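You operate a simulated robot arm through the tools that you are given. There is no shell and no other tool. Be economical: measure what you need, move in short steps, check, and stop when the job is done.

You run a simulated robot arm. Do the job below in one go: nothing can be reset, and whatever is moved stays where it is left.

Task
Prime the dispenser, then add the card's volume to the tube in its holder.
Fine: prime with the spout aside, add it in one stroke, spill nothing, swing the spout aside again.

It is judged by the outcome, as a careful person would: the job done as asked, and still so three seconds after it is handed in. It fails if anything else is knocked over, pushed out of place, dropped, spilled or broken.

Robot
A 7-joint arm with a two-finger parallel gripper, fixed in place. Base frame: the origin is at the foot of the arm, x ahead of it, y to its left, z up; the work surface is at about z = 76. Lengths are in cm, angles in degrees, forces in N, time in s.
With the tool pointing down near the work surface it reaches from about 30 to 70 cm from the base axis. Its first joint turns from -66.0 to 66.0 degrees. Payload 1.57 kg.
The TCP is the grasp point between the finger pads, 3 cm short of the fingertips. In the tool frame z runs along the fingers and y along their closing line. Largest opening 11 cm; finger width 2.4, thickness 1.2; the body of the gripper, 4.8 by 11.2 cm, starts 7.8 cm behind the TCP.
Orientation is that of the tool frame in the base frame, as a unit quaternion [x, y, z, w]. With the fingers straight down and closing along the base's y, the tool's x points along the base's -x, its y along +y and its z along -z.

Tools
- The arm moves only by the tool send_rows. Its argument "steps" is a list of rows, each a list of 3 entries, a list of its own where there are three numbers: the shift along the tool's x, y, z in units of 50 mm (1.0 is 50 mm), then the turn, a rotation vector about the tool's x, y, z in units of 4 degrees (1.0 is 4 degrees), then the finger opening in cm, from 0 to 11. In form: [[[dx, dy, dz], [wx, wy, wz], jaw], ...]. A call has 1 to 8 rows; each row shifts and turns the commanded pose from where the row before left it, along the tool's axes as they then stand. A call with a number of a shift or a turn outside -1 to 1 is refused whole. A row lasts 0.2 s, in which the tool goes at most 5 cm and 8.6 degrees; a call with a longer step from one row to the next is refused whole, and so is a gripper value outside its range. A pose out of reach is approached as far as the arm can. The call stops where the force on the tool passes 70 N (or 10 N more than at its start, if that is more) or the arm is blocked; 0.2 s more then pass. The fingers move at their own pace (about 10.8 cm/s each) and stop on an object; they squeeze with about 23 N. The grip force told is the motor's: it shows also when the fingers shut on nothing. Time passes only in rows, and 0.2 s behind the last, so rows that do not move let the fingers close. The reply holds the time, the measured pose of the TCP, the force on the tool along the base axes, the opening and the grip force, in the units named above and with some noise.
- Cameras (640 x 400 px; columns grow to the right, rows downward): "scene" is fixed at [14.56, -38.52, 141.23]; the picture's right is [0.89, -0.45, 0.00], its down [-0.21, -0.42, -0.88] and it looks along [0.40, 0.79, -0.47] (base axes); focal length 248 px, centre (320, 200). "wrist" rides on the gripper at [7, 1.6, -14.1] in the tool frame; the picture's right is [-0.23, 0.97, 0.00], its down [-0.86, -0.20, -0.48] and it looks along [-0.47, -0.11, 0.88] (tool axes); focal length 222 px, centre (320, 200). There is no depth. A picture from a camera that has moved, and an enlarged one, comes with that camera's place and axes in the base frame and with its lens. The place of the scene camera against the robot may be out by one fixed shift of up to 1.2 cm in any direction.
- capture(camera): a new picture of that camera. The clock stands still meanwhile.
- inspect(camera, box): a new picture of the part [left, top, right, bottom] of that camera's present view, enlarged. The clock stands still meanwhile.
- job_done(): hands the job in; it is judged then, once.

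Work in short steps. Places have to be worked out from the pictures, the camera data and where the tool is seen: move nearer, look again, correct. Check each grasp and each placing, and mend what went wrong. You have 120 turns and 68 pictures in all, those below and enlarged ones among them. Open the gripper and draw the arm clear of the work before you hand the job in, unless the task says otherwise; then end with one line.

The tools are called as name(argument=value, ...) on one line, values as JSON. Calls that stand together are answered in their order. send_rows: Moves the arm, as the interface text tells. Its arguments: {"type":"object","properties":{"steps":{"type":"array","items":{"type":"array"}}},"required":["steps"]} The other tools are called the same way: capture (camera) takes a picture; inspect (camera, box) takes an enlarged picture of a part of a camera's view; job_done () hands the job in.

At the start:

```text
t: 0.0
tool_pos: [41.04, -4.08, 125.49]
tool_rot: [0.0, 1.0, 0.0, 0.0]
contact_force: [0.5, 0.2, 0.0]
gripper_width: 11.01
finger_force: 0.0
```

scene: 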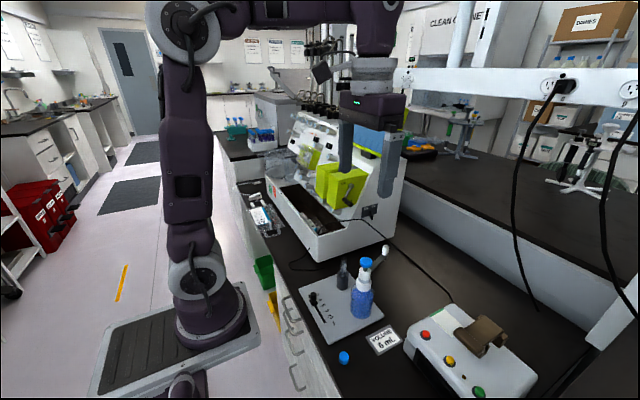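
wrist: 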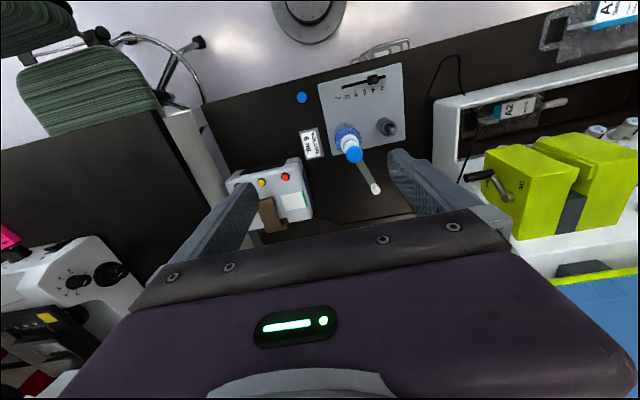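

I see a bottle with a blue plunger and spout on a grey plate with a scale, a tube holder, a card ("Volume 6 mL") and a button box. I take enlarged pictures of these.

inspect(camera="scene", box=[280, 230, 440, 370])

inspect(camera="wrist", box=[220, 50, 440, 230])

inspect(camera="scene", box=[390, 290, 550, 400])

```text
2.86 times, centred on (360, 300) of scene
camera zoom: at [14.56, -38.52, 141.23], right [0.89, -0.45, 0.0], down [-0.21, -0.42, -0.88], along [0.4, 0.79, -0.47], focal length 709 px, centre (206, -86)
```

zoom: 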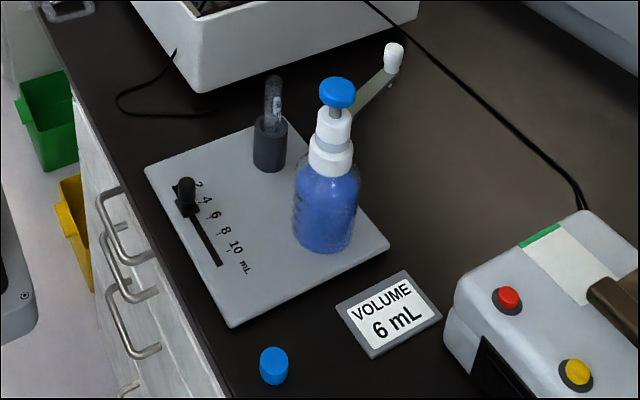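

```text
2.22 times, centred on (330, 140) of wrist
camera zoom: at [33.97, -2.43, 139.67], right [0.23, 0.97, 0.0], down [0.86, -0.2, 0.48], along [0.47, -0.11, -0.88], focal length 494 px, centre (298, 333)
```

zoom: 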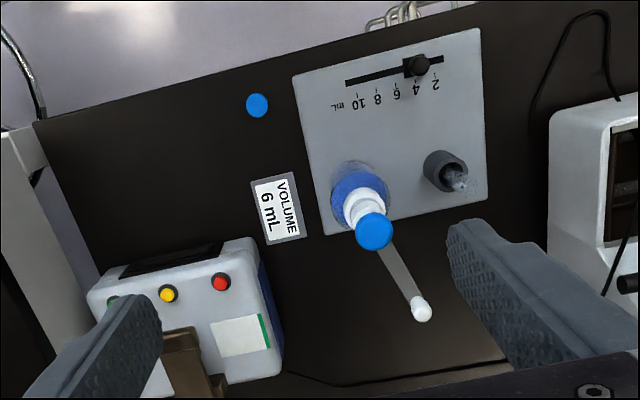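

```text
3.64 times, centred on (470, 345) of scene
camera zoom: at [14.56, -38.52, 141.23], right [0.89, -0.45, 0.0], down [-0.21, -0.42, -0.88], along [0.4, 0.79, -0.47], focal length 903 px, centre (-226, -327)
```

zoom: 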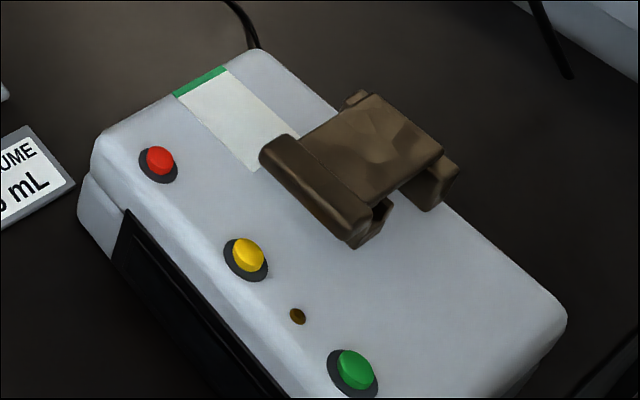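

Rough places: plunger knob (48.4, 1.1, 96), spout tip (58, 4.4, 94.5), tube top (48, 11.4, 90), slider (37, 10, 80) between 2 and 4. The spout is aside now. I move closer to see the slider and the dispenser head.

send_rows(steps=[[[0, 0.55, 0.65], [0, 0, 0], 11], [[0, 0.55, 0.65], [0, 0, 0], 11], [[0, 0.55, 0.65], [0, 0, 0], 11], [[0, 0.55, 0.65], [0, 0, 0], 2]])

capture(camera="wrist")

inspect(camera="scene", box=[320, 235, 400, 285])

```text
t: 1.0
tool_pos: [41.04, 6.96, 112.5]
tool_rot: [0.0, 1.0, 0.0, 0.0]
contact_force: [0.1, -0.1, -0.1]
gripper_width: 2.83
finger_force: 0.7
```

```text
62 pictures are left
camera wrist: at [34.03, 8.72, 126.61], right [0.23, 0.97, 0.0], down [0.85, -0.2, 0.48], along [0.47, -0.11, -0.88], focal length 222 px, centre (320, 200)
```

wrist: 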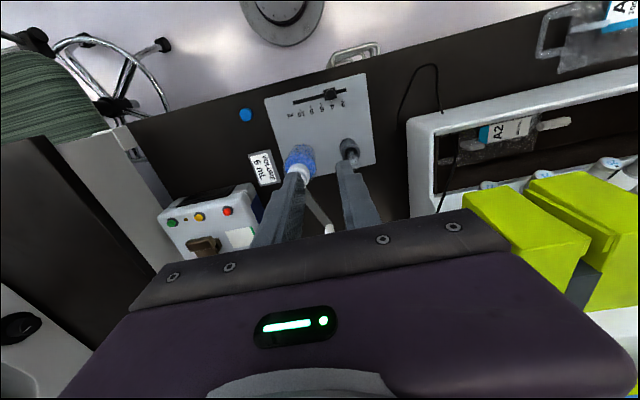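

```text
8.00 times, centred on (360, 260) of scene
camera zoom: at [14.56, -38.52, 141.23], right [0.89, -0.45, 0.0], down [-0.21, -0.42, -0.88], along [0.4, 0.79, -0.47], focal length 1986 px, centre (0, -280)
```

zoom: 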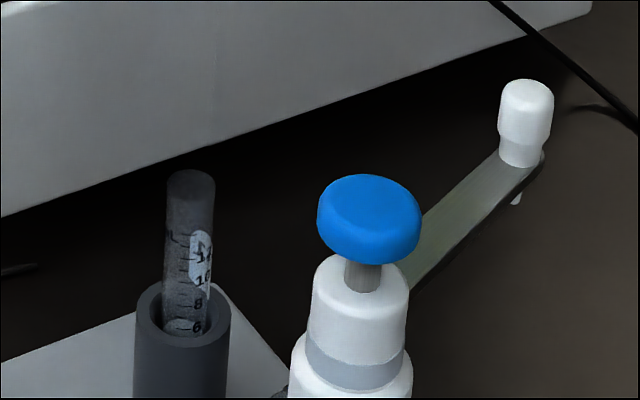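

The white post at the spout end is a handle over a small nozzle. Now I zoom in on the slider and the tube.

inspect(camera="wrist", box=[260, 70, 380, 145])

inspect(camera="scene", box=[305, 255, 365, 330])

```text
5.33 times, centred on (320, 108) of wrist
camera zoom: at [34.03, 8.72, 126.61], right [0.23, 0.97, 0.0], down [0.85, -0.2, 0.48], along [0.47, -0.11, -0.88], focal length 1185 px, centre (320, 693)
```

zoom: 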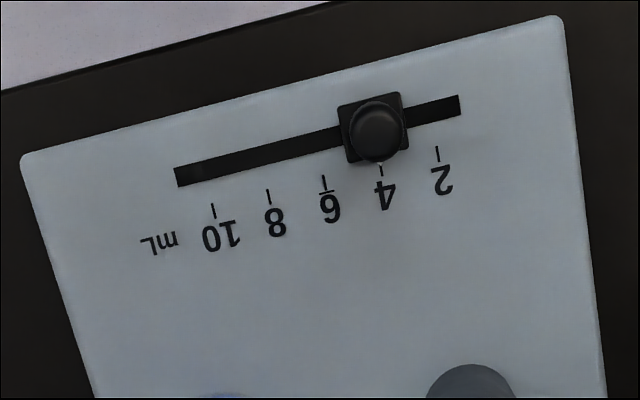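

```text
5.33 times, centred on (335, 292) of scene
camera zoom: at [14.56, -38.52, 141.23], right [0.89, -0.45, 0.0], down [-0.21, -0.42, -0.88], along [0.4, 0.79, -0.47], focal length 1324 px, centre (240, -293)
```

zoom: 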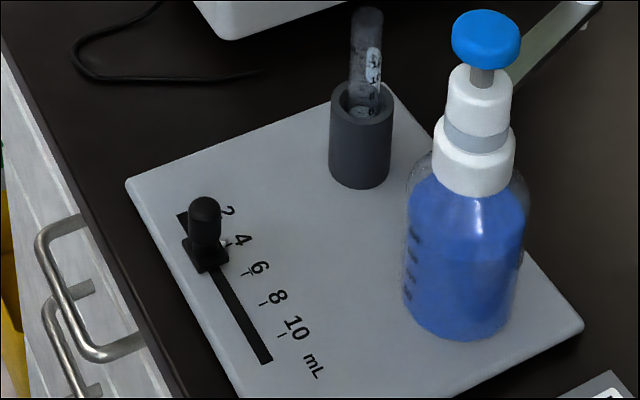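

The slider pointer is at 4; ticks are about 2.2 cm apart along -y, so 6 mL lies about 2.2 cm further. First I prime: go over the plunger with closed fingers and look.

send_rows(steps=[[[-0.36, -0.29, 0.3], [0, 0, 0], 0], [[-0.36, -0.29, 0.3], [0, 0, 0], 0], [[-0.36, -0.29, 0.3], [0, 0, 0], 0], [[-0.36, -0.29, 0.3], [0, 0, 0], 0], [[0, 0, 0], [0, 0, 0], 0]])

capture(camera="wrist")

inspect(camera="scene", box=[310, 200, 410, 330])

```text
t: 2.2
tool_pos: [48.2, 1.23, 106.59]
tool_rot: [0.0, 1.0, 0.001, 0.0]
contact_force: [0.6, -0.2, 0.2]
gripper_width: 0.0
finger_force: 20.9
```

```text
58 pictures are left
camera wrist: at [41.23, 2.91, 120.64], right [0.23, 0.97, 0.0], down [0.85, -0.2, 0.48], along [0.47, -0.11, -0.88], focal length 222 px, centre (320, 200)
```

wrist: 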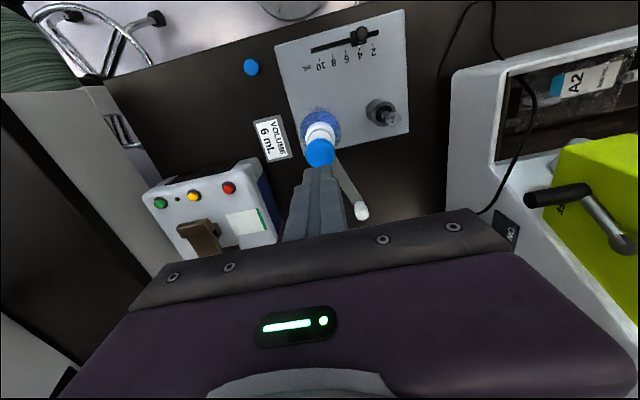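

```text
3.08 times, centred on (360, 265) of scene
camera zoom: at [14.56, -38.52, 141.23], right [0.89, -0.45, 0.0], down [-0.21, -0.42, -0.88], along [0.4, 0.79, -0.47], focal length 764 px, centre (197, 0)
```

zoom: 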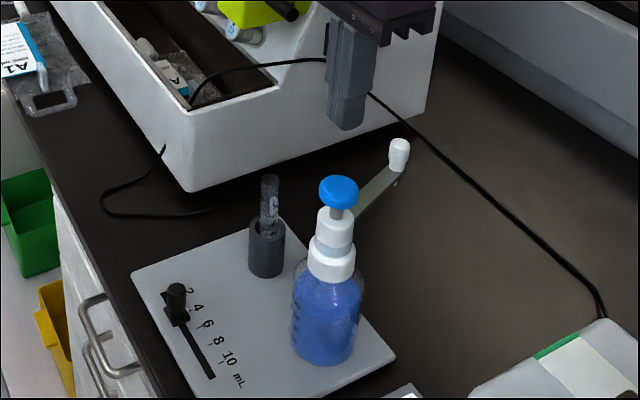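

The knob centre is about (48.5, 1.2). I descend toward the knob and then press in small steps, watching the force.

send_rows(steps=[[[-0.06, 0, 0.5], [0, 0, 0], 0], [[0, 0, 0.5], [0, 0, 0], 0], [[0, 0, 0.2], [0, 0, 0], 0], [[0, 0, 0.1], [0, 0, 0], 0], [[0, 0, 0], [0, 0, 0], 0]])

inspect(camera="scene", box=[320, 225, 410, 295])

```text
t: 3.4
tool_pos: [48.52, 1.16, 100.02]
tool_rot: [0.001, 1.0, 0.001, 0.0]
contact_force: [0.0, 0.1, 0.0]
gripper_width: 0.0
finger_force: 21.2
```

```text
5.71 times, centred on (365, 260) of scene
camera zoom: at [14.56, -38.52, 141.23], right [0.89, -0.45, 0.0], down [-0.21, -0.42, -0.88], along [0.4, 0.79, -0.47], focal length 1419 px, centre (63, -143)
```

zoom: 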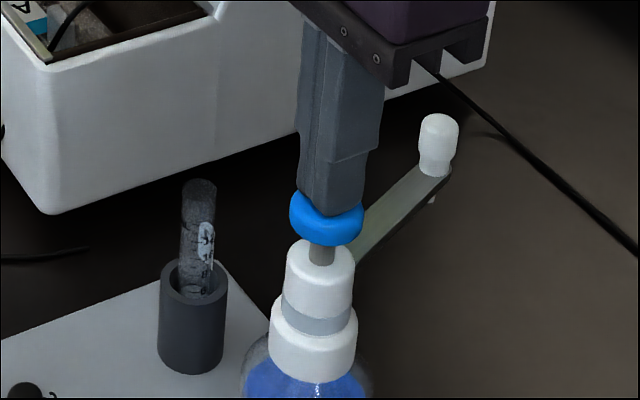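

Fingers are just above the centred knob. I press gently in small steps.

send_rows(steps=[[[0, 0, 0.06], [0, 0, 0], 0], [[0, 0, 0.06], [0, 0, 0], 0], [[0, 0, 0.06], [0, 0, 0], 0], [[0, 0, 0], [0, 0, 0], 0]])

```text
t: 4.4
tool_pos: [48.51, 0.99, 99.18]
tool_rot: [0.0, 1.0, 0.0, 0.0]
contact_force: [1.3, 1.3, 2.5]
gripper_width: 0.02
finger_force: 21.6
```

Contact at about TCP z 99.3 with a light force. I press on.

send_rows(steps=[[[0, 0, 0.06], [0, 0, 0], 0], [[0, 0, 0.06], [0, 0, 0], 0], [[0, 0, 0], [0, 0, 0], 0]])

inspect(camera="scene", box=[320, 225, 410, 295])

```text
t: 5.2
tool_pos: [48.49, 1.14, 98.54]
tool_rot: [0.0, 1.0, 0.0, -0.001]
contact_force: [1.9, -1.8, 3.8]
gripper_width: 0.01
finger_force: 21.6
```

```text
5.71 times, centred on (365, 260) of scene
camera zoom: at [14.55, -38.52, 141.23], right [0.89, -0.45, 0.0], down [-0.21, -0.42, -0.88], along [0.4, 0.79, -0.47], focal length 1419 px, centre (63, -143)
```

zoom: 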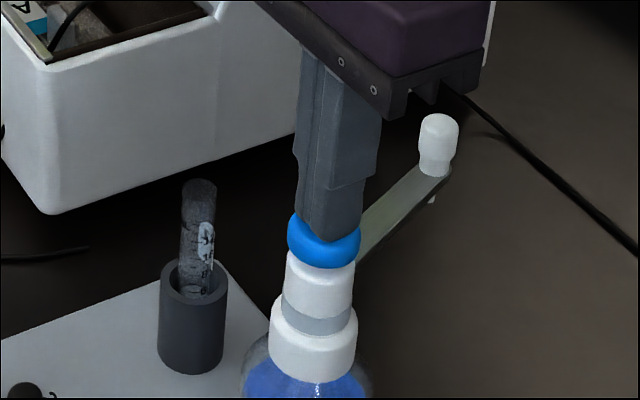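

The knob is nearly at the collar; I finish the stroke until the force rises.

send_rows(steps=[[[0, 0, 0.05], [0, 0, 0], 0], [[0, 0, 0.05], [0, 0, 0], 0], [[0, 0, 0], [0, 0, 0], 0]])

inspect(camera="scene", box=[320, 225, 410, 295])

```text
t: 6.0
tool_pos: [48.52, 1.24, 98.1]
tool_rot: [0.0, 1.0, 0.0, 0.0]
contact_force: [-1.6, -1.7, 4.6]
gripper_width: 0.0
finger_force: 21.2
```

```text
5.71 times, centred on (365, 260) of scene
camera zoom: at [14.54, -38.52, 141.23], right [0.89, -0.45, 0.0], down [-0.21, -0.42, -0.88], along [0.4, 0.79, -0.47], focal length 1419 px, centre (63, -143)
```

zoom: 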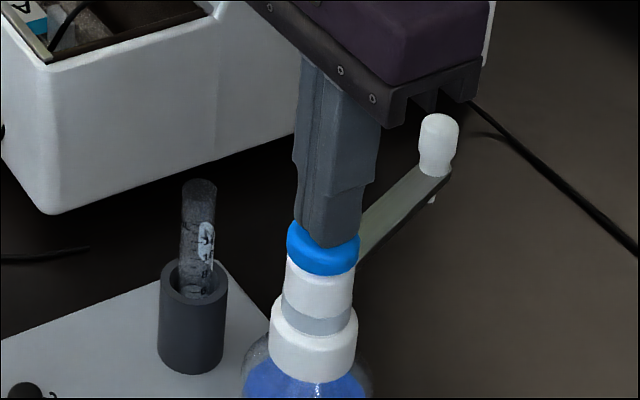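

send_rows(steps=[[[0, 0, 0.05], [0, 0, 0], 0], [[0, 0, 0.05], [0, 0, 0], 0], [[0, 0, 0], [0, 0, 0], 0]])

```text
t: 6.8
tool_pos: [48.49, 1.12, 97.62]
tool_rot: [0.0, 1.0, 0.0, 0.0]
contact_force: [-1.5, 1.2, 6.0]
gripper_width: 0.0
finger_force: 21.5
```

The force still grows gently (spring), so no hard stop yet. I press on.

send_rows(steps=[[[0, 0, 0.05], [0, 0, 0], 0], [[0, 0, 0.05], [0, 0, 0], 0], [[0, 0, 0], [0, 0, 0], 0]])

inspect(camera="scene", box=[320, 225, 410, 295])

```text
t: 7.6
tool_pos: [48.47, 1.19, 97.15]
tool_rot: [-0.001, 1.0, -0.001, 0.001]
contact_force: [-3.9, 2.9, 32.3]
gripper_width: 0.0
finger_force: 21.4
```

```text
5.71 times, centred on (365, 260) of scene
camera zoom: at [14.5, -38.51, 141.24], right [0.89, -0.45, 0.0], down [-0.21, -0.42, -0.88], along [0.4, 0.79, -0.47], focal length 1419 px, centre (63, -143)
```

zoom: 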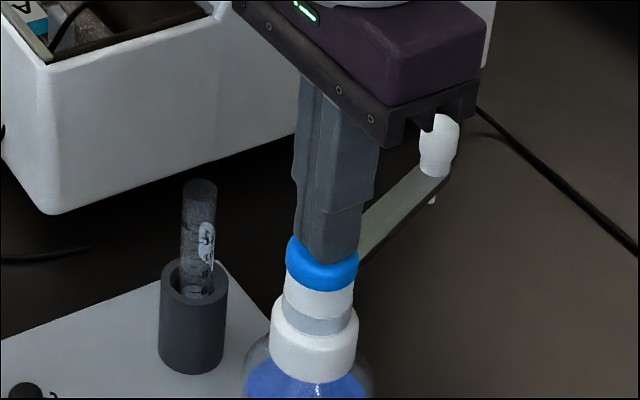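

Hard stop reached (32 N) at TCP z 97.15: full stroke. I rise and check that the plunger returns.

send_rows(steps=[[[0, 0, -0.1], [0, 0, 0], 0], [[0, 0, -0.2], [0, 0, 0], 0], [[0, 0, -0.5], [0, 0, 0], 0], [[0, 0, -0.6], [0, 0, 0], 0], [[0, 0, 0], [0, 0, 0], 0]])

inspect(camera="scene", box=[300, 225, 420, 325])

```text
t: 8.8
tool_pos: [48.45, 1.32, 104.12]
tool_rot: [0.0, 1.0, 0.0, 0.0]
contact_force: [-1.0, -0.5, -0.3]
gripper_width: 0.01
finger_force: 21.6
```

```text
4.00 times, centred on (360, 275) of scene
camera zoom: at [14.56, -38.52, 141.23], right [0.89, -0.45, 0.0], down [-0.21, -0.42, -0.88], along [0.4, 0.79, -0.47], focal length 993 px, centre (160, -100)
```

zoom: 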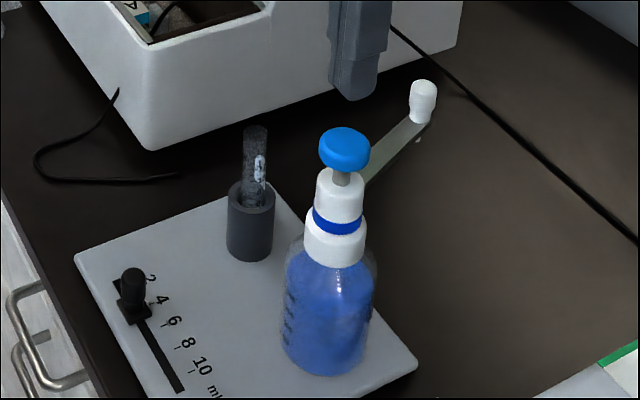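

Primed: the band in the head turned blue, the plunger came back, nothing spilled. Now I go over the slider with the fingers a bit open.

send_rows(steps=[[[0.55, 0.43, 0], [0, 0, 0], 0], [[0.55, 0.43, 0], [0, 0, 0], 2], [[0.55, 0.43, 0.1], [0, 0, 0], 5], [[0.56, 0.43, 0.6], [0, 0, 0], 5], [[0, 0, 0.6], [0, 0, 0], 5], [[0, 0, 0], [0, 0, 0], 5]])

capture(camera="wrist")

inspect(camera="scene", box=[270, 220, 400, 330])

```text
t: 10.2
tool_pos: [37.3, 9.51, 97.56]
tool_rot: [0.0, 1.0, 0.0, 0.0]
contact_force: [0.2, 0.0, 0.1]
gripper_width: 4.98
finger_force: 0.1
```

```text
51 pictures are left
camera wrist: at [30.26, 11.21, 111.72], right [0.23, 0.97, 0.0], down [0.86, -0.2, 0.48], along [0.47, -0.11, -0.88], focal length 222 px, centre (320, 200)
```

wrist: 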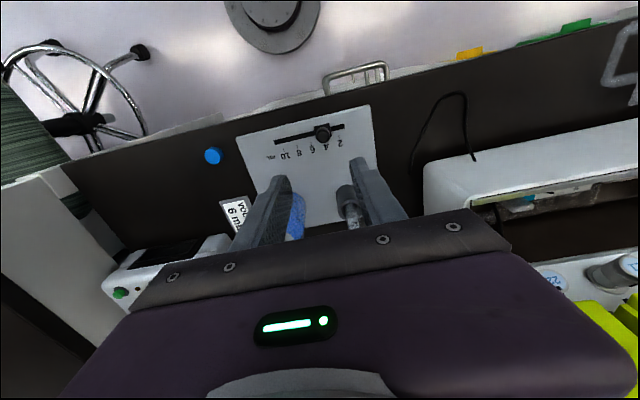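

```text
3.64 times, centred on (335, 275) of scene
camera zoom: at [14.56, -38.52, 141.23], right [0.89, -0.45, 0.0], down [-0.21, -0.42, -0.88], along [0.4, 0.79, -0.47], focal length 903 px, centre (266, -73)
```

zoom: 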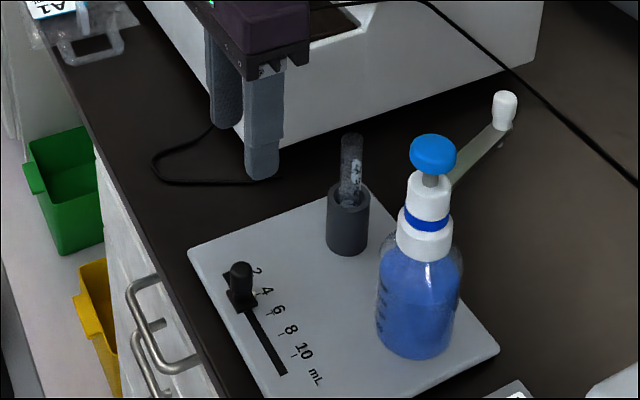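

The slider post is at about (37.0, 9.95). I align and descend to just above it.

send_rows(steps=[[[0.06, 0.09, 0.7], [0, 0, 0], 5], [[0, 0, 0.8], [0, 0, 0], 5], [[0, 0, 0.8], [0, 0, 0], 5], [[0, 0, 0], [0, 0, 0], 5]])

inspect(camera="wrist", box=[220, 80, 420, 230])

inspect(camera="scene", box=[290, 250, 380, 330])

```text
t: 11.2
tool_pos: [36.89, 10.01, 85.81]
tool_rot: [0.0, 1.0, 0.0, 0.0]
contact_force: [0.0, 0.6, -0.6]
gripper_width: 4.99
finger_force: 0.0
```

```text
2.67 times, centred on (320, 155) of wrist
camera zoom: at [29.94, 11.7, 99.96], right [0.23, 0.97, 0.0], down [0.86, -0.2, 0.48], along [0.47, -0.11, -0.88], focal length 592 px, centre (320, 320)
```

zoom: 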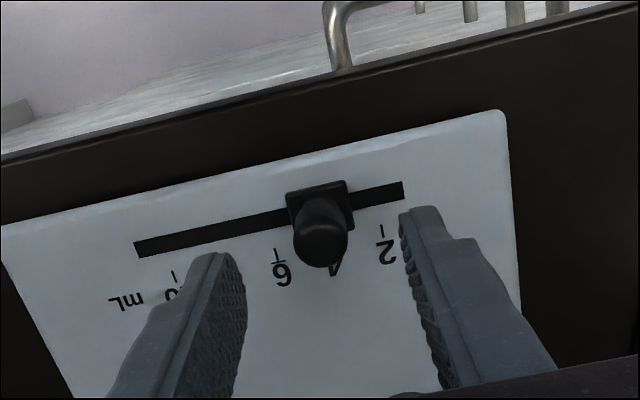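

```text
5.00 times, centred on (335, 290) of scene
camera zoom: at [14.56, -38.52, 141.23], right [0.89, -0.45, 0.0], down [-0.21, -0.42, -0.88], along [0.4, 0.79, -0.47], focal length 1241 px, centre (245, -250)
```

zoom: 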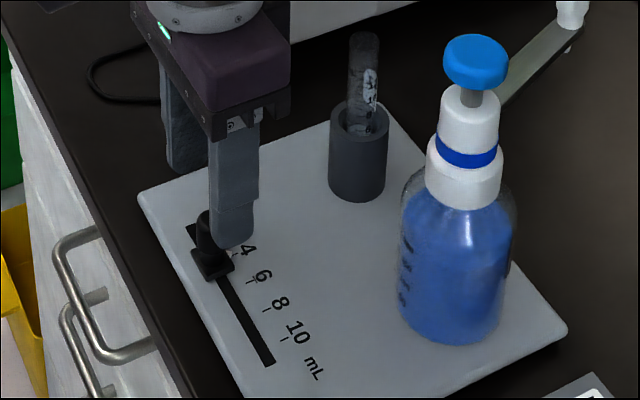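

The post sits between the fingers. I go down about 3.4 cm and close on it.

send_rows(steps=[[[0, 0, 0.4], [0, 0, 0], 5], [[0, 0, 0.28], [0, 0, 0], 5], [[0, 0, 0], [0, 0, 0], 3], [[0, 0, 0], [0, 0, 0], 1], [[0, 0, 0], [0, 0, 0], 1]])

inspect(camera="wrist", box=[220, 80, 420, 230])

```text
t: 12.4
tool_pos: [37.01, 9.96, 82.54]
tool_rot: [0.001, 1.0, 0.0, 0.0]
contact_force: [0.7, -2.4, 0.5]
gripper_width: 1.78
finger_force: 23.3
```

```text
2.67 times, centred on (320, 155) of wrist
camera zoom: at [30.04, 11.75, 96.78], right [0.23, 0.97, 0.0], down [0.86, -0.2, 0.48], along [0.47, -0.11, -0.88], focal length 592 px, centre (320, 320)
```

zoom: 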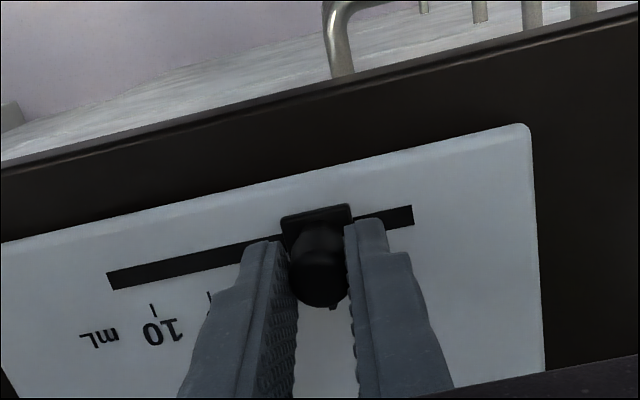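

Firm grip on the post. I slide it 2.2 cm along -y to the 6 mark.

send_rows(steps=[[[0, -0.15, 0], [0, 0, 0], 1], [[0, -0.15, 0], [0, 0, 0], 1], [[0, -0.14, 0], [0, 0, 0], 1], [[0, 0, 0], [0, 0, 0], 1]])

inspect(camera="scene", box=[305, 275, 355, 320])

```text
t: 13.4
tool_pos: [37.03, 7.84, 82.73]
tool_rot: [0.0, 1.0, 0.001, -0.001]
contact_force: [-6.3, -1.5, 0.6]
gripper_width: 1.79
finger_force: 22.9
```

```text
8.89 times, centred on (330, 298) of scene
camera zoom: at [14.55, -38.52, 141.23], right [0.89, -0.45, 0.0], down [-0.21, -0.42, -0.88], along [0.4, 0.79, -0.47], focal length 2207 px, centre (231, -667)
```

zoom: 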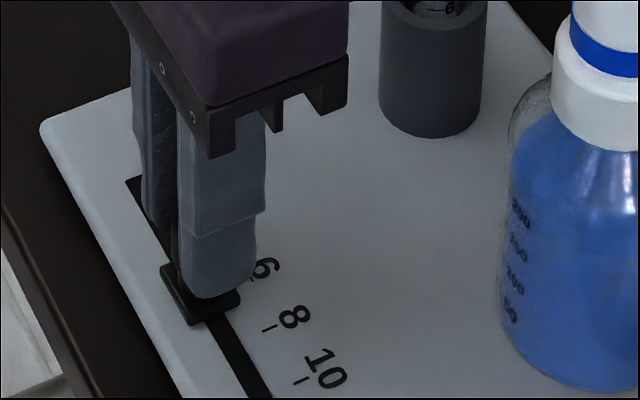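

The slider moved along. I open, rise and check the pointer against the ticks.

send_rows(steps=[[[0, 0, 0], [0, 0, 0], 4], [[0, 0, 0], [0, 0, 0], 4], [[0, 0, -0.6], [0, 0, 0], 5], [[0, 0, -0.9], [0, 0, 0], 5], [[0, 0, -0.9], [0, 0, 0], 5], [[0, 0, -0.9], [0, 0, 0], 5], [[0, 0, 0], [0, 0, 0], 5]])

inspect(camera="scene", box=[305, 275, 355, 320])

inspect(camera="wrist", box=[250, 90, 400, 190])

```text
t: 15.0
tool_pos: [37.05, 8.02, 99.13]
tool_rot: [0.0, 1.0, 0.0, 0.0]
contact_force: [0.4, 0.2, 0.3]
gripper_width: 5.01
finger_force: 0.1
```

```text
8.89 times, centred on (330, 298) of scene
camera zoom: at [14.56, -38.52, 141.23], right [0.89, -0.45, 0.0], down [-0.21, -0.42, -0.88], along [0.4, 0.79, -0.47], focal length 2207 px, centre (231, -667)
```

zoom: 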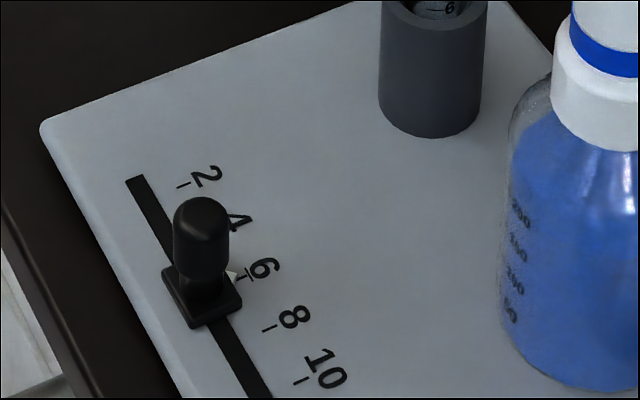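

```text
4.00 times, centred on (325, 140) of wrist
camera zoom: at [29.98, 9.62, 113.25], right [0.23, 0.97, 0.0], down [0.85, -0.2, 0.48], along [0.47, -0.11, -0.88], focal length 888 px, centre (300, 440)
```

zoom: 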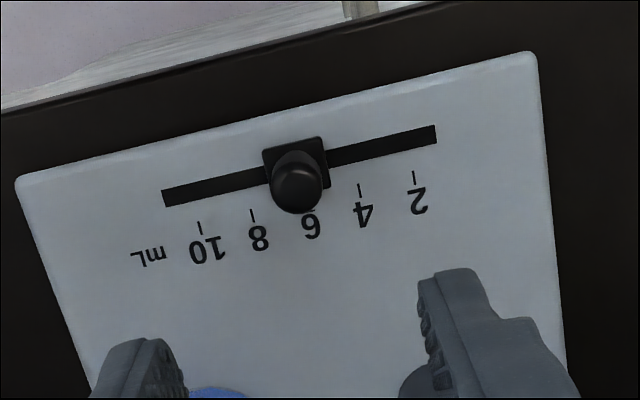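

The pointer appears at 6; I rise to a viewpoint where the post doesn't hide it to confirm, and zoom the scene view.

send_rows(steps=[[[-0.2, -0.1, -0.7], [0, 0, 0], 5], [[-0.3, -0.2, -0.9], [0, 0, 0], 5], [[-0.3, -0.2, -0.9], [0, 0, 0], 5], [[0, 0, -0.3], [0, 0, 0], 5], [[0, 0, 0], [0, 0, 0], 5]])

inspect(camera="wrist", box=[290, 80, 350, 120])

inspect(camera="scene", box=[322, 290, 346, 315])

```text
t: 16.2
tool_pos: [41.17, 5.45, 113.09]
tool_rot: [0.0, 1.0, -0.001, 0.0]
contact_force: [-0.5, 0.1, -0.2]
gripper_width: 4.98
finger_force: 0.2
```

```text
10.00 times, centred on (320, 100) of wrist
camera zoom: at [34.04, 7.12, 127.23], right [0.23, 0.97, 0.0], down [0.85, -0.2, 0.48], along [0.47, -0.11, -0.88], focal length 2221 px, centre (320, 1200)
```

zoom: 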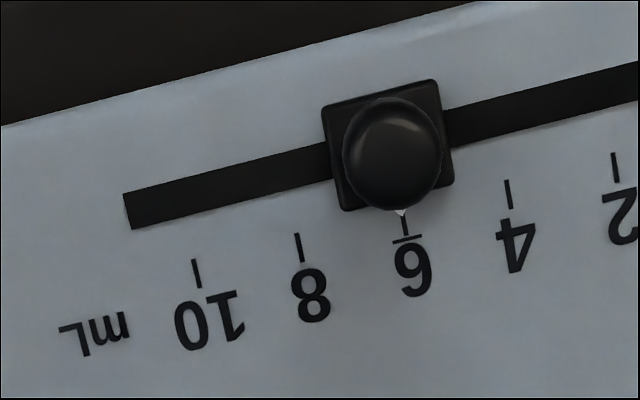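

```text
16.00 times, centred on (334, 302) of scene
camera zoom: at [14.56, -38.52, 141.23], right [0.89, -0.45, 0.0], down [-0.21, -0.42, -0.88], along [0.4, 0.79, -0.47], focal length 3972 px, centre (96, -1440)
```

zoom: 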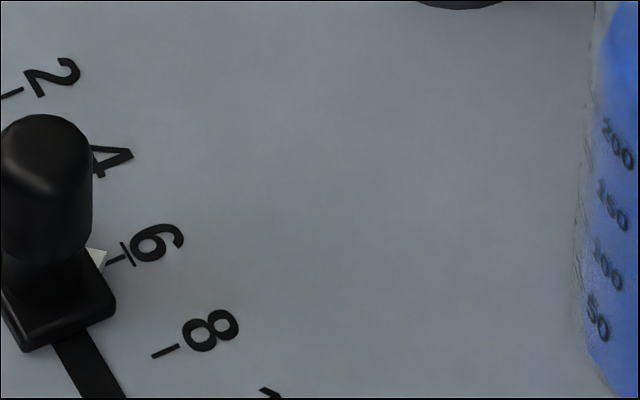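

The pointer is exactly on 6. Next I move above the spout handle at about (58, 4.4) to locate it.

send_rows(steps=[[[-0.66, -0.04, 0.3], [0, 0, 0], 5], [[-0.66, -0.04, 0.3], [0, 0, 0], 5], [[-0.66, -0.04, 0.3], [0, 0, 0], 5], [[-0.66, -0.04, 0.3], [0, 0, 0], 5], [[-0.66, -0.04, 0.3], [0, 0, 0], 5], [[0, 0, 0], [0, 0, 0], 5]])

inspect(camera="wrist", box=[200, 40, 440, 240])

inspect(camera="scene", box=[310, 190, 430, 290])

```text
t: 17.6
tool_pos: [57.65, 4.5, 105.59]
tool_rot: [0.0, 1.0, 0.0, 0.0]
contact_force: [0.0, 0.0, 0.0]
gripper_width: 5.02
finger_force: 0.2
```

```text
2.00 times, centred on (320, 140) of wrist
camera zoom: at [50.65, 6.1, 119.79], right [0.23, 0.97, 0.0], down [0.86, -0.2, 0.48], along [0.47, -0.11, -0.88], focal length 444 px, centre (320, 320)
```

zoom: 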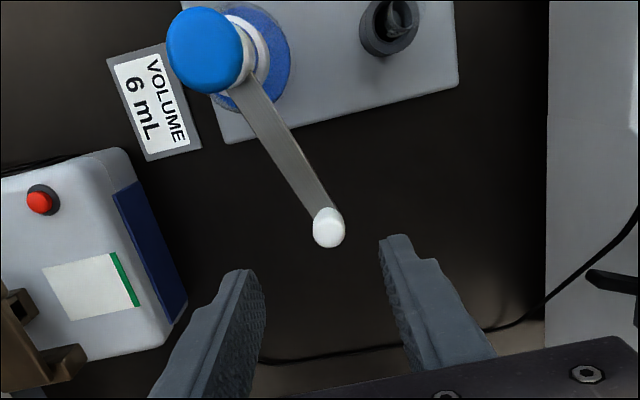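

```text
4.00 times, centred on (370, 240) of scene
camera zoom: at [14.56, -38.52, 141.23], right [0.89, -0.45, 0.0], down [-0.21, -0.42, -0.88], along [0.4, 0.79, -0.47], focal length 993 px, centre (120, 40)
```

zoom: 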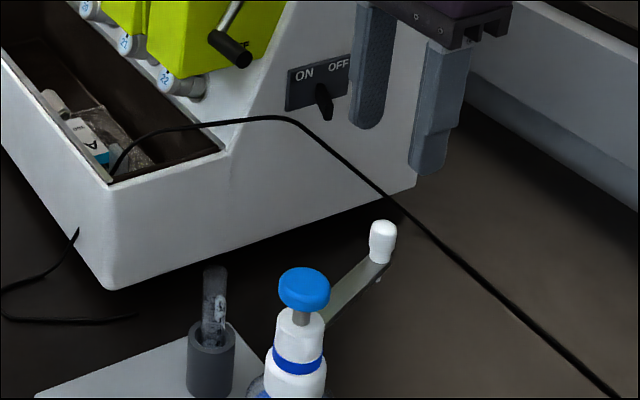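

The handle top is at about (57.8, 5.0, 95.5), spout radius about 10.1 cm at about 21°. I align, descend partly and look again.

send_rows(steps=[[[-0.03, 0.09, 0.5], [0, 0, 0], 5], [[0, 0, 0.6], [0, 0, 0], 5], [[0, 0, 0.2], [0, 0, 0], 5], [[0, 0, 0], [0, 0, 0], 5]])

inspect(camera="wrist", box=[200, 40, 440, 240])

inspect(camera="scene", box=[340, 210, 430, 280])

```text
t: 18.6
tool_pos: [57.68, 4.96, 98.98]
tool_rot: [-0.001, 1.0, 0.0, 0.001]
contact_force: [-0.3, 0.2, 0.5]
gripper_width: 5.02
finger_force: 0.1
```

```text
2.00 times, centred on (320, 140) of wrist
camera zoom: at [50.78, 6.55, 113.21], right [0.23, 0.97, 0.0], down [0.85, -0.2, 0.48], along [0.47, -0.11, -0.88], focal length 444 px, centre (320, 320)
```

zoom: 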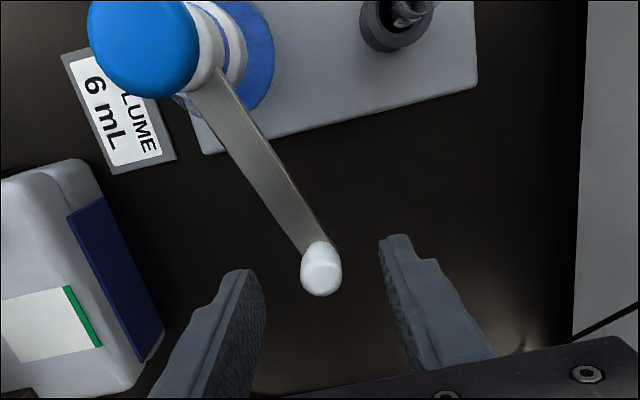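

```text
5.71 times, centred on (385, 245) of scene
camera zoom: at [14.56, -38.52, 141.23], right [0.89, -0.45, 0.0], down [-0.21, -0.42, -0.88], along [0.4, 0.79, -0.47], focal length 1419 px, centre (-51, -57)
```

zoom: 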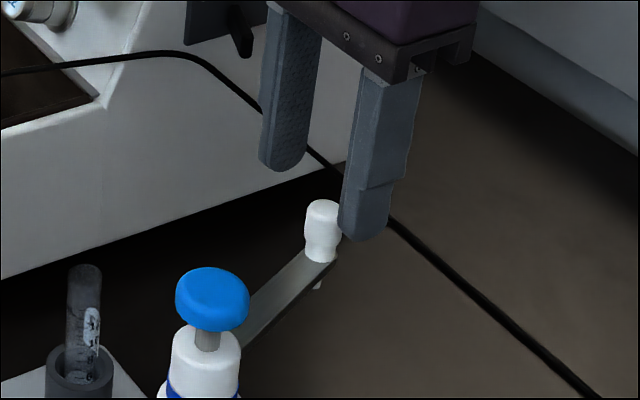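

The handle centre is near (58, 5), top about 95.4. I descend so the tips end just above the spout arm and close.

send_rows(steps=[[[-0.06, 0, 0.2], [0, 0, 0], 5], [[0, 0, 0.2], [0, 0, 0], 5], [[0, 0, 0.1], [0, 0, 0], 5], [[0, 0, 0], [0, 0, 0], 5]])

inspect(camera="scene", box=[340, 210, 430, 280])

inspect(camera="wrist", box=[240, 120, 420, 240])

```text
t: 19.6
tool_pos: [57.92, 4.88, 96.7]
tool_rot: [0.0, 1.0, 0.0, 0.0]
contact_force: [0.6, 1.7, 0.5]
gripper_width: 5.02
finger_force: 0.0
```

```text
5.71 times, centred on (385, 245) of scene
camera zoom: at [14.56, -38.52, 141.23], right [0.89, -0.45, 0.0], down [-0.21, -0.42, -0.88], along [0.4, 0.79, -0.47], focal length 1419 px, centre (-51, -57)
```

zoom: 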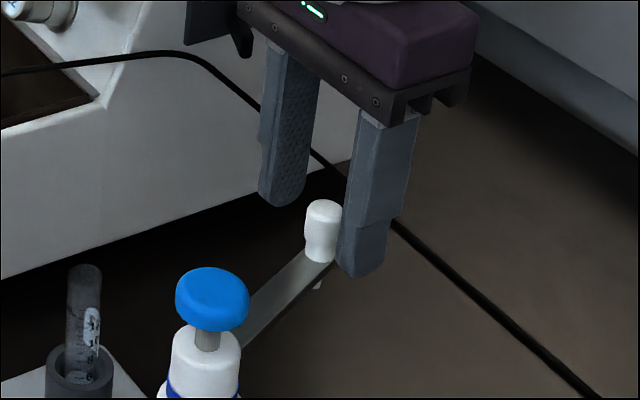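

```text
3.33 times, centred on (330, 180) of wrist
camera zoom: at [51.12, 6.6, 110.78], right [0.23, 0.97, 0.0], down [0.86, -0.2, 0.48], along [0.47, -0.11, -0.88], focal length 740 px, centre (287, 267)
```

zoom: 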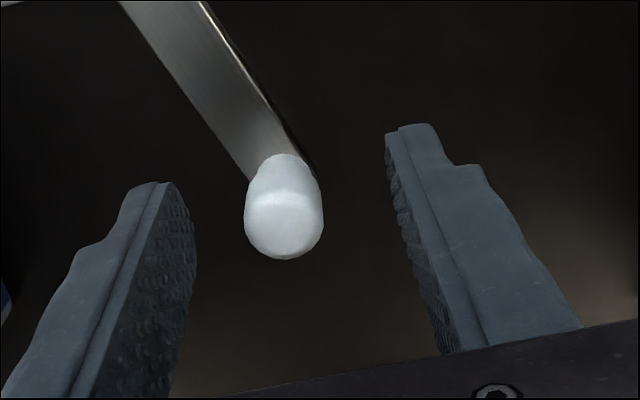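

The handle is centred between the fingers. I close on it.

send_rows(steps=[[[-0.02, 0, 0], [0, 0, 0], 3], [[0, 0, 0], [0, 0, 0], 1.2], [[0, 0, 0], [0, 0, 0], 1], [[0, 0, 0], [0, 0, 0], 1]])

inspect(camera="wrist", box=[200, 0, 440, 240])

```text
t: 20.6
tool_pos: [58.21, 4.98, 96.72]
tool_rot: [0.001, 1.0, 0.001, 0.0]
contact_force: [-2.8, -1.3, -0.6]
gripper_width: 1.79
finger_force: 23.2
```

```text
1.67 times, centred on (320, 120) of wrist
camera zoom: at [51.2, 6.61, 110.8], right [0.23, 0.97, 0.0], down [0.86, -0.2, 0.48], along [0.47, -0.11, -0.88], focal length 370 px, centre (320, 333)
```

zoom: 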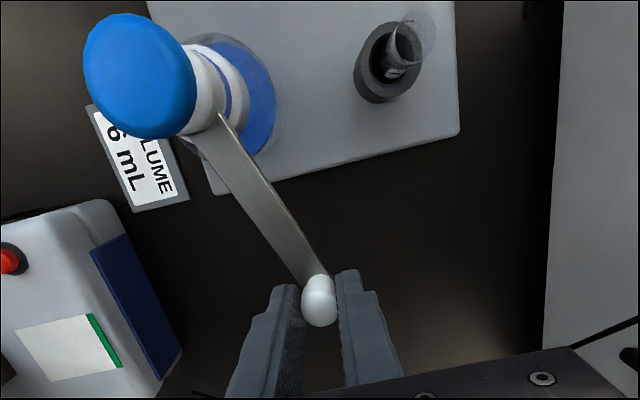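

Handle gripped. I swing it counter-clockwise about the axis (48.4, 1.25) towards the tube, turning the tool along; first 16°.

send_rows(steps=[[[0.055, 0.131, 0], [0, 0, -1], 1], [[0.055, 0.131, 0], [0, 0, -1], 1], [[0.055, 0.131, 0], [0, 0, -1], 1], [[0.055, 0.131, 0], [0, 0, -1], 1], [[0, 0, 0], [0, 0, 0], 1]])

inspect(camera="scene", box=[310, 205, 430, 305])

```text
t: 21.8
tool_pos: [56.84, 7.49, 96.68]
tool_rot: [-0.141, 0.99, 0.0, -0.001]
contact_force: [-9.2, -6.2, 0.4]
gripper_width: 1.79
finger_force: 23.2
```

```text
4.00 times, centred on (370, 255) of scene
camera zoom: at [14.54, -38.53, 141.23], right [0.89, -0.45, 0.0], down [-0.21, -0.42, -0.88], along [0.4, 0.79, -0.47], focal length 993 px, centre (120, -20)
```

zoom: 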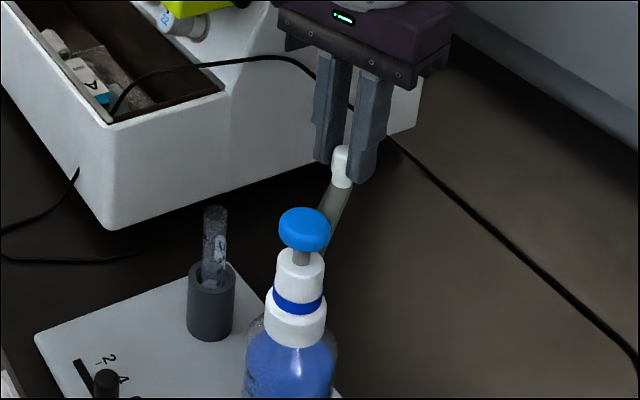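

There is about 11 N of inward pull, so my arc is slightly wide. I correct 2 mm inward and continue 16°.

send_rows(steps=[[[0.092, 0.117, 0], [0, 0, -1], 1], [[0.056, 0.129, 0], [0, 0, -1], 1], [[0.056, 0.129, 0], [0, 0, -1], 1], [[0.056, 0.129, 0], [0, 0, -1], 1], [[0, 0, 0], [0, 0, 0], 1]])

```text
t: 23.0
tool_pos: [54.69, 9.37, 96.77]
tool_rot: [-0.277, 0.961, 0.001, 0.0]
contact_force: [4.5, 5.7, 0.5]
gripper_width: 1.79
finger_force: 23.0
```

Now about 7 N outward; small correction and another 16°.

send_rows(steps=[[[0.04, 0.136, 0], [0, 0, -1], 1], [[0.055, 0.131, 0], [0, 0, -1], 1], [[0.055, 0.131, 0], [0, 0, -1], 1], [[0.055, 0.131, 0], [0, 0, -1], 1], [[0, 0, 0], [0, 0, 0], 1]])

inspect(camera="scene", box=[310, 205, 430, 305])

capture(camera="wrist")

```text
t: 24.2
tool_pos: [52.09, 10.76, 96.69]
tool_rot: [-0.407, 0.913, 0.0, 0.001]
contact_force: [-0.6, 1.7, 0.2]
gripper_width: 1.77
finger_force: 22.7
```

```text
4.00 times, centred on (370, 255) of scene
camera zoom: at [14.57, -38.51, 141.23], right [0.89, -0.45, 0.0], down [-0.21, -0.42, -0.88], along [0.4, 0.79, -0.47], focal length 993 px, centre (120, -20)
```

zoom: 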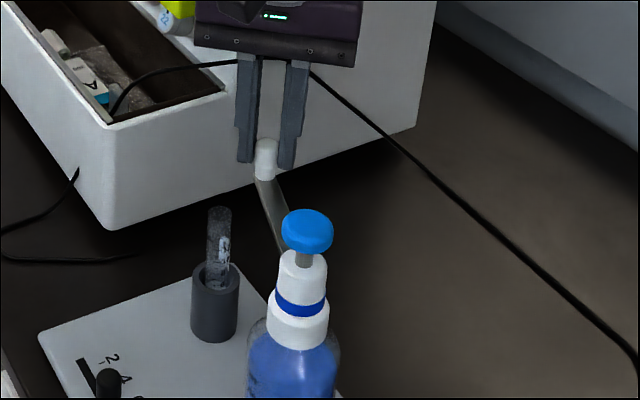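

```text
32 pictures are left
camera wrist: at [46.23, 6.67, 110.84], right [-0.57, 0.82, 0.0], down [0.72, 0.5, 0.48], along [0.39, 0.27, -0.88], focal length 222 px, centre (320, 200)
```

wrist: 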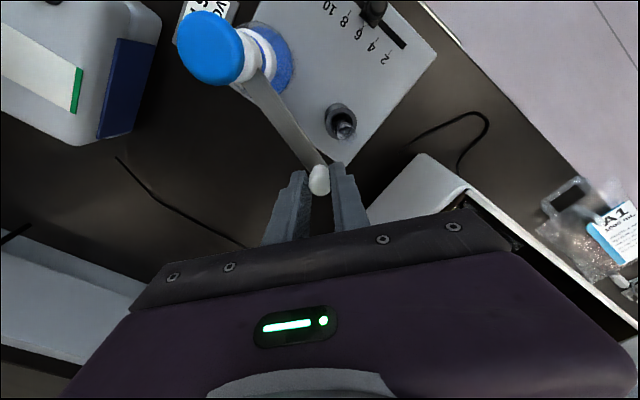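

Forces are low now, but the base plate seems to have crept by about 2 mm, so I must keep lateral forces small. I zoom in to find the tube relative to the spout.

inspect(camera="wrist", box=[160, 0, 400, 220])

```text
1.82 times, centred on (280, 110) of wrist
camera zoom: at [46.23, 6.67, 110.84], right [-0.57, 0.82, 0.0], down [0.72, 0.5, 0.48], along [0.39, 0.27, -0.88], focal length 404 px, centre (393, 364)
```

zoom: 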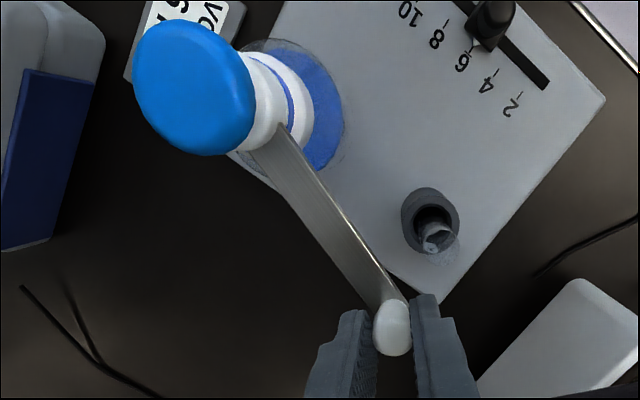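

Tube is at about (48.5, 11.35); the handle is at 69° round the axis and needs about 20° more. I go 12° further in light steps.

send_rows(steps=[[[0.055, 0.129, 0], [0, 0, -1], 1], [[0.055, 0.129, 0], [0, 0, -1], 1], [[0.055, 0.129, 0], [0, 0, -1], 1], [[0, 0, 0], [0, 0, 0], 1]])

inspect(camera="scene", box=[310, 205, 430, 305])

inspect(camera="wrist", box=[160, 0, 400, 220])

```text
t: 25.2
tool_pos: [50.15, 11.18, 96.64]
tool_rot: [-0.501, 0.865, 0.0, 0.0]
contact_force: [-2.1, -7.5, 9.5]
gripper_width: 1.79
finger_force: 23.0
```

```text
4.00 times, centred on (370, 255) of scene
camera zoom: at [14.54, -38.54, 141.22], right [0.89, -0.45, 0.0], down [-0.21, -0.42, -0.88], along [0.4, 0.79, -0.47], focal length 993 px, centre (120, -20)
```

zoom: 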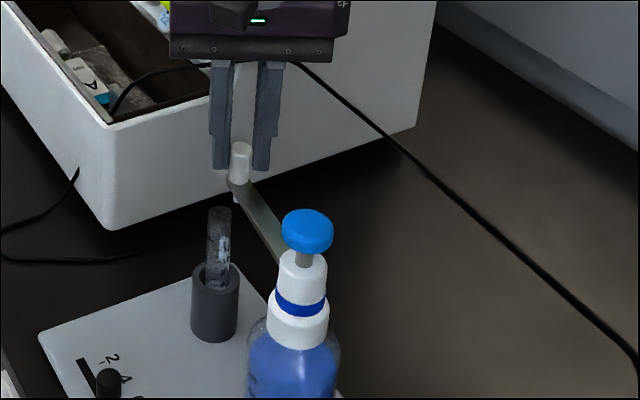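

```text
1.82 times, centred on (280, 110) of wrist
camera zoom: at [45.17, 6.07, 110.84], right [-0.73, 0.68, 0.0], down [0.6, 0.64, 0.48], along [0.33, 0.35, -0.88], focal length 404 px, centre (393, 364)
```

zoom: 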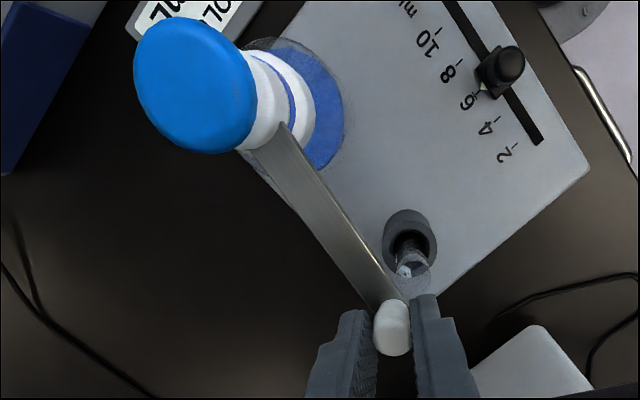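

A vertical force of 9.5 N appeared; I hold still once and read again.

send_rows(steps=[[[0, 0, 0], [0, 0, 0], 1]])

inspect(camera="scene", box=[345, 225, 395, 265])

```text
t: 25.6
tool_pos: [50.09, 11.19, 96.68]
tool_rot: [-0.501, 0.866, 0.0, 0.0]
contact_force: [-1.6, -9.4, 12.0]
gripper_width: 1.79
finger_force: 23.2
```

```text
10.00 times, centred on (370, 245) of scene
camera zoom: at [14.53, -38.55, 141.22], right [0.89, -0.45, 0.0], down [-0.21, -0.42, -0.88], along [0.4, 0.79, -0.47], focal length 2483 px, centre (-180, -250)
```

zoom: 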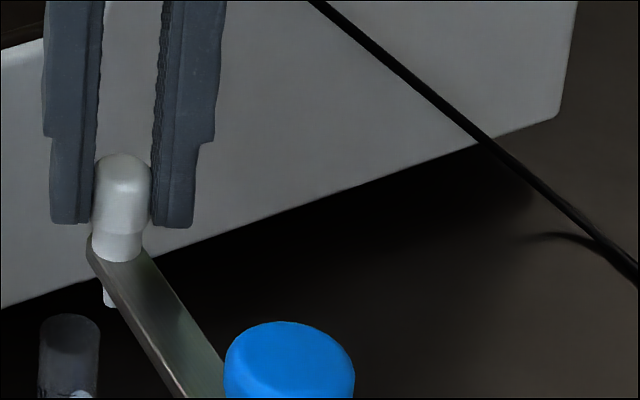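

No contact is visible. I relax the pose slightly (1.5 mm inward, 1 mm up) and see how the force responds.

send_rows(steps=[[[0.028, -0.011, -0.02], [0, 0, 0], 1], [[0, 0, 0], [0, 0, 0], 1]])

```text
t: 26.2
tool_pos: [50.15, 11.2, 96.68]
tool_rot: [-0.5, 0.866, 0.001, -0.001]
contact_force: [0.0, 1.0, 0.0]
gripper_width: 1.82
finger_force: 23.0
```

The forces vanished. I go 8° more and look at nozzle versus tube.

send_rows(steps=[[[0.055, 0.127, 0], [0, 0, -1], 1], [[0.055, 0.127, 0], [0, 0, -1], 1], [[0, 0, 0], [0, 0, 0], 1]])

inspect(camera="scene", box=[345, 225, 395, 275])

inspect(camera="wrist", box=[230, 70, 410, 210])

```text
t: 27.0
tool_pos: [48.84, 11.23, 96.78]
tool_rot: [-0.56, 0.828, 0.001, 0.0]
contact_force: [0.7, 6.1, 0.3]
gripper_width: 1.78
finger_force: 23.2
```

```text
8.00 times, centred on (370, 250) of scene
camera zoom: at [14.57, -38.5, 141.23], right [0.89, -0.45, 0.0], down [-0.21, -0.42, -0.88], along [0.4, 0.79, -0.47], focal length 1986 px, centre (-80, -200)
```

zoom: 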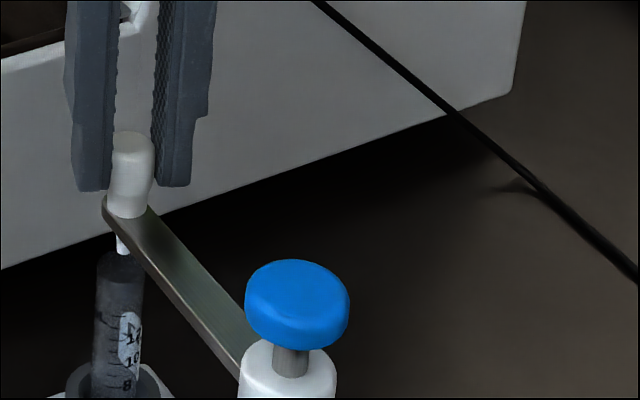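

```text
2.86 times, centred on (320, 140) of wrist
camera zoom: at [44.62, 5.43, 110.92], right [-0.82, 0.57, 0.0], down [0.5, 0.72, 0.48], along [0.28, 0.39, -0.88], focal length 635 px, centre (320, 371)
```

zoom: 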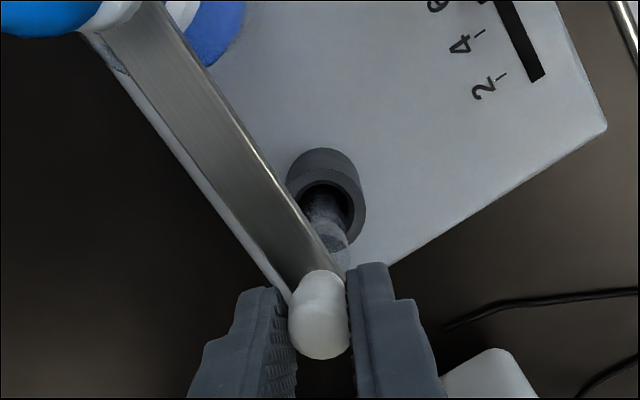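

The nozzle seems close to over the tube; I zoom in both views to judge the remaining offset.

inspect(camera="scene", box=[350, 246, 370, 266])

inspect(camera="wrist", box=[300, 110, 350, 170])

```text
16.00 times, centred on (360, 256) of scene
camera zoom: at [14.57, -38.5, 141.23], right [0.89, -0.45, 0.0], down [-0.21, -0.42, -0.88], along [0.4, 0.79, -0.47], focal length 3972 px, centre (-320, -696)
```

zoom: 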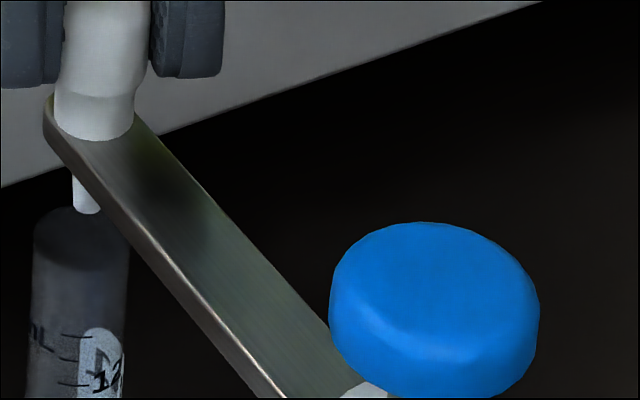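

```text
6.67 times, centred on (325, 140) of wrist
camera zoom: at [44.62, 5.43, 110.92], right [-0.82, 0.57, 0.0], down [0.5, 0.72, 0.48], along [0.28, 0.39, -0.88], focal length 1481 px, centre (287, 600)
```

zoom: 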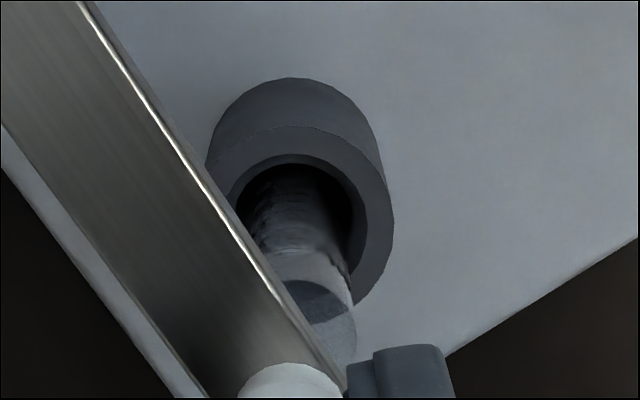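

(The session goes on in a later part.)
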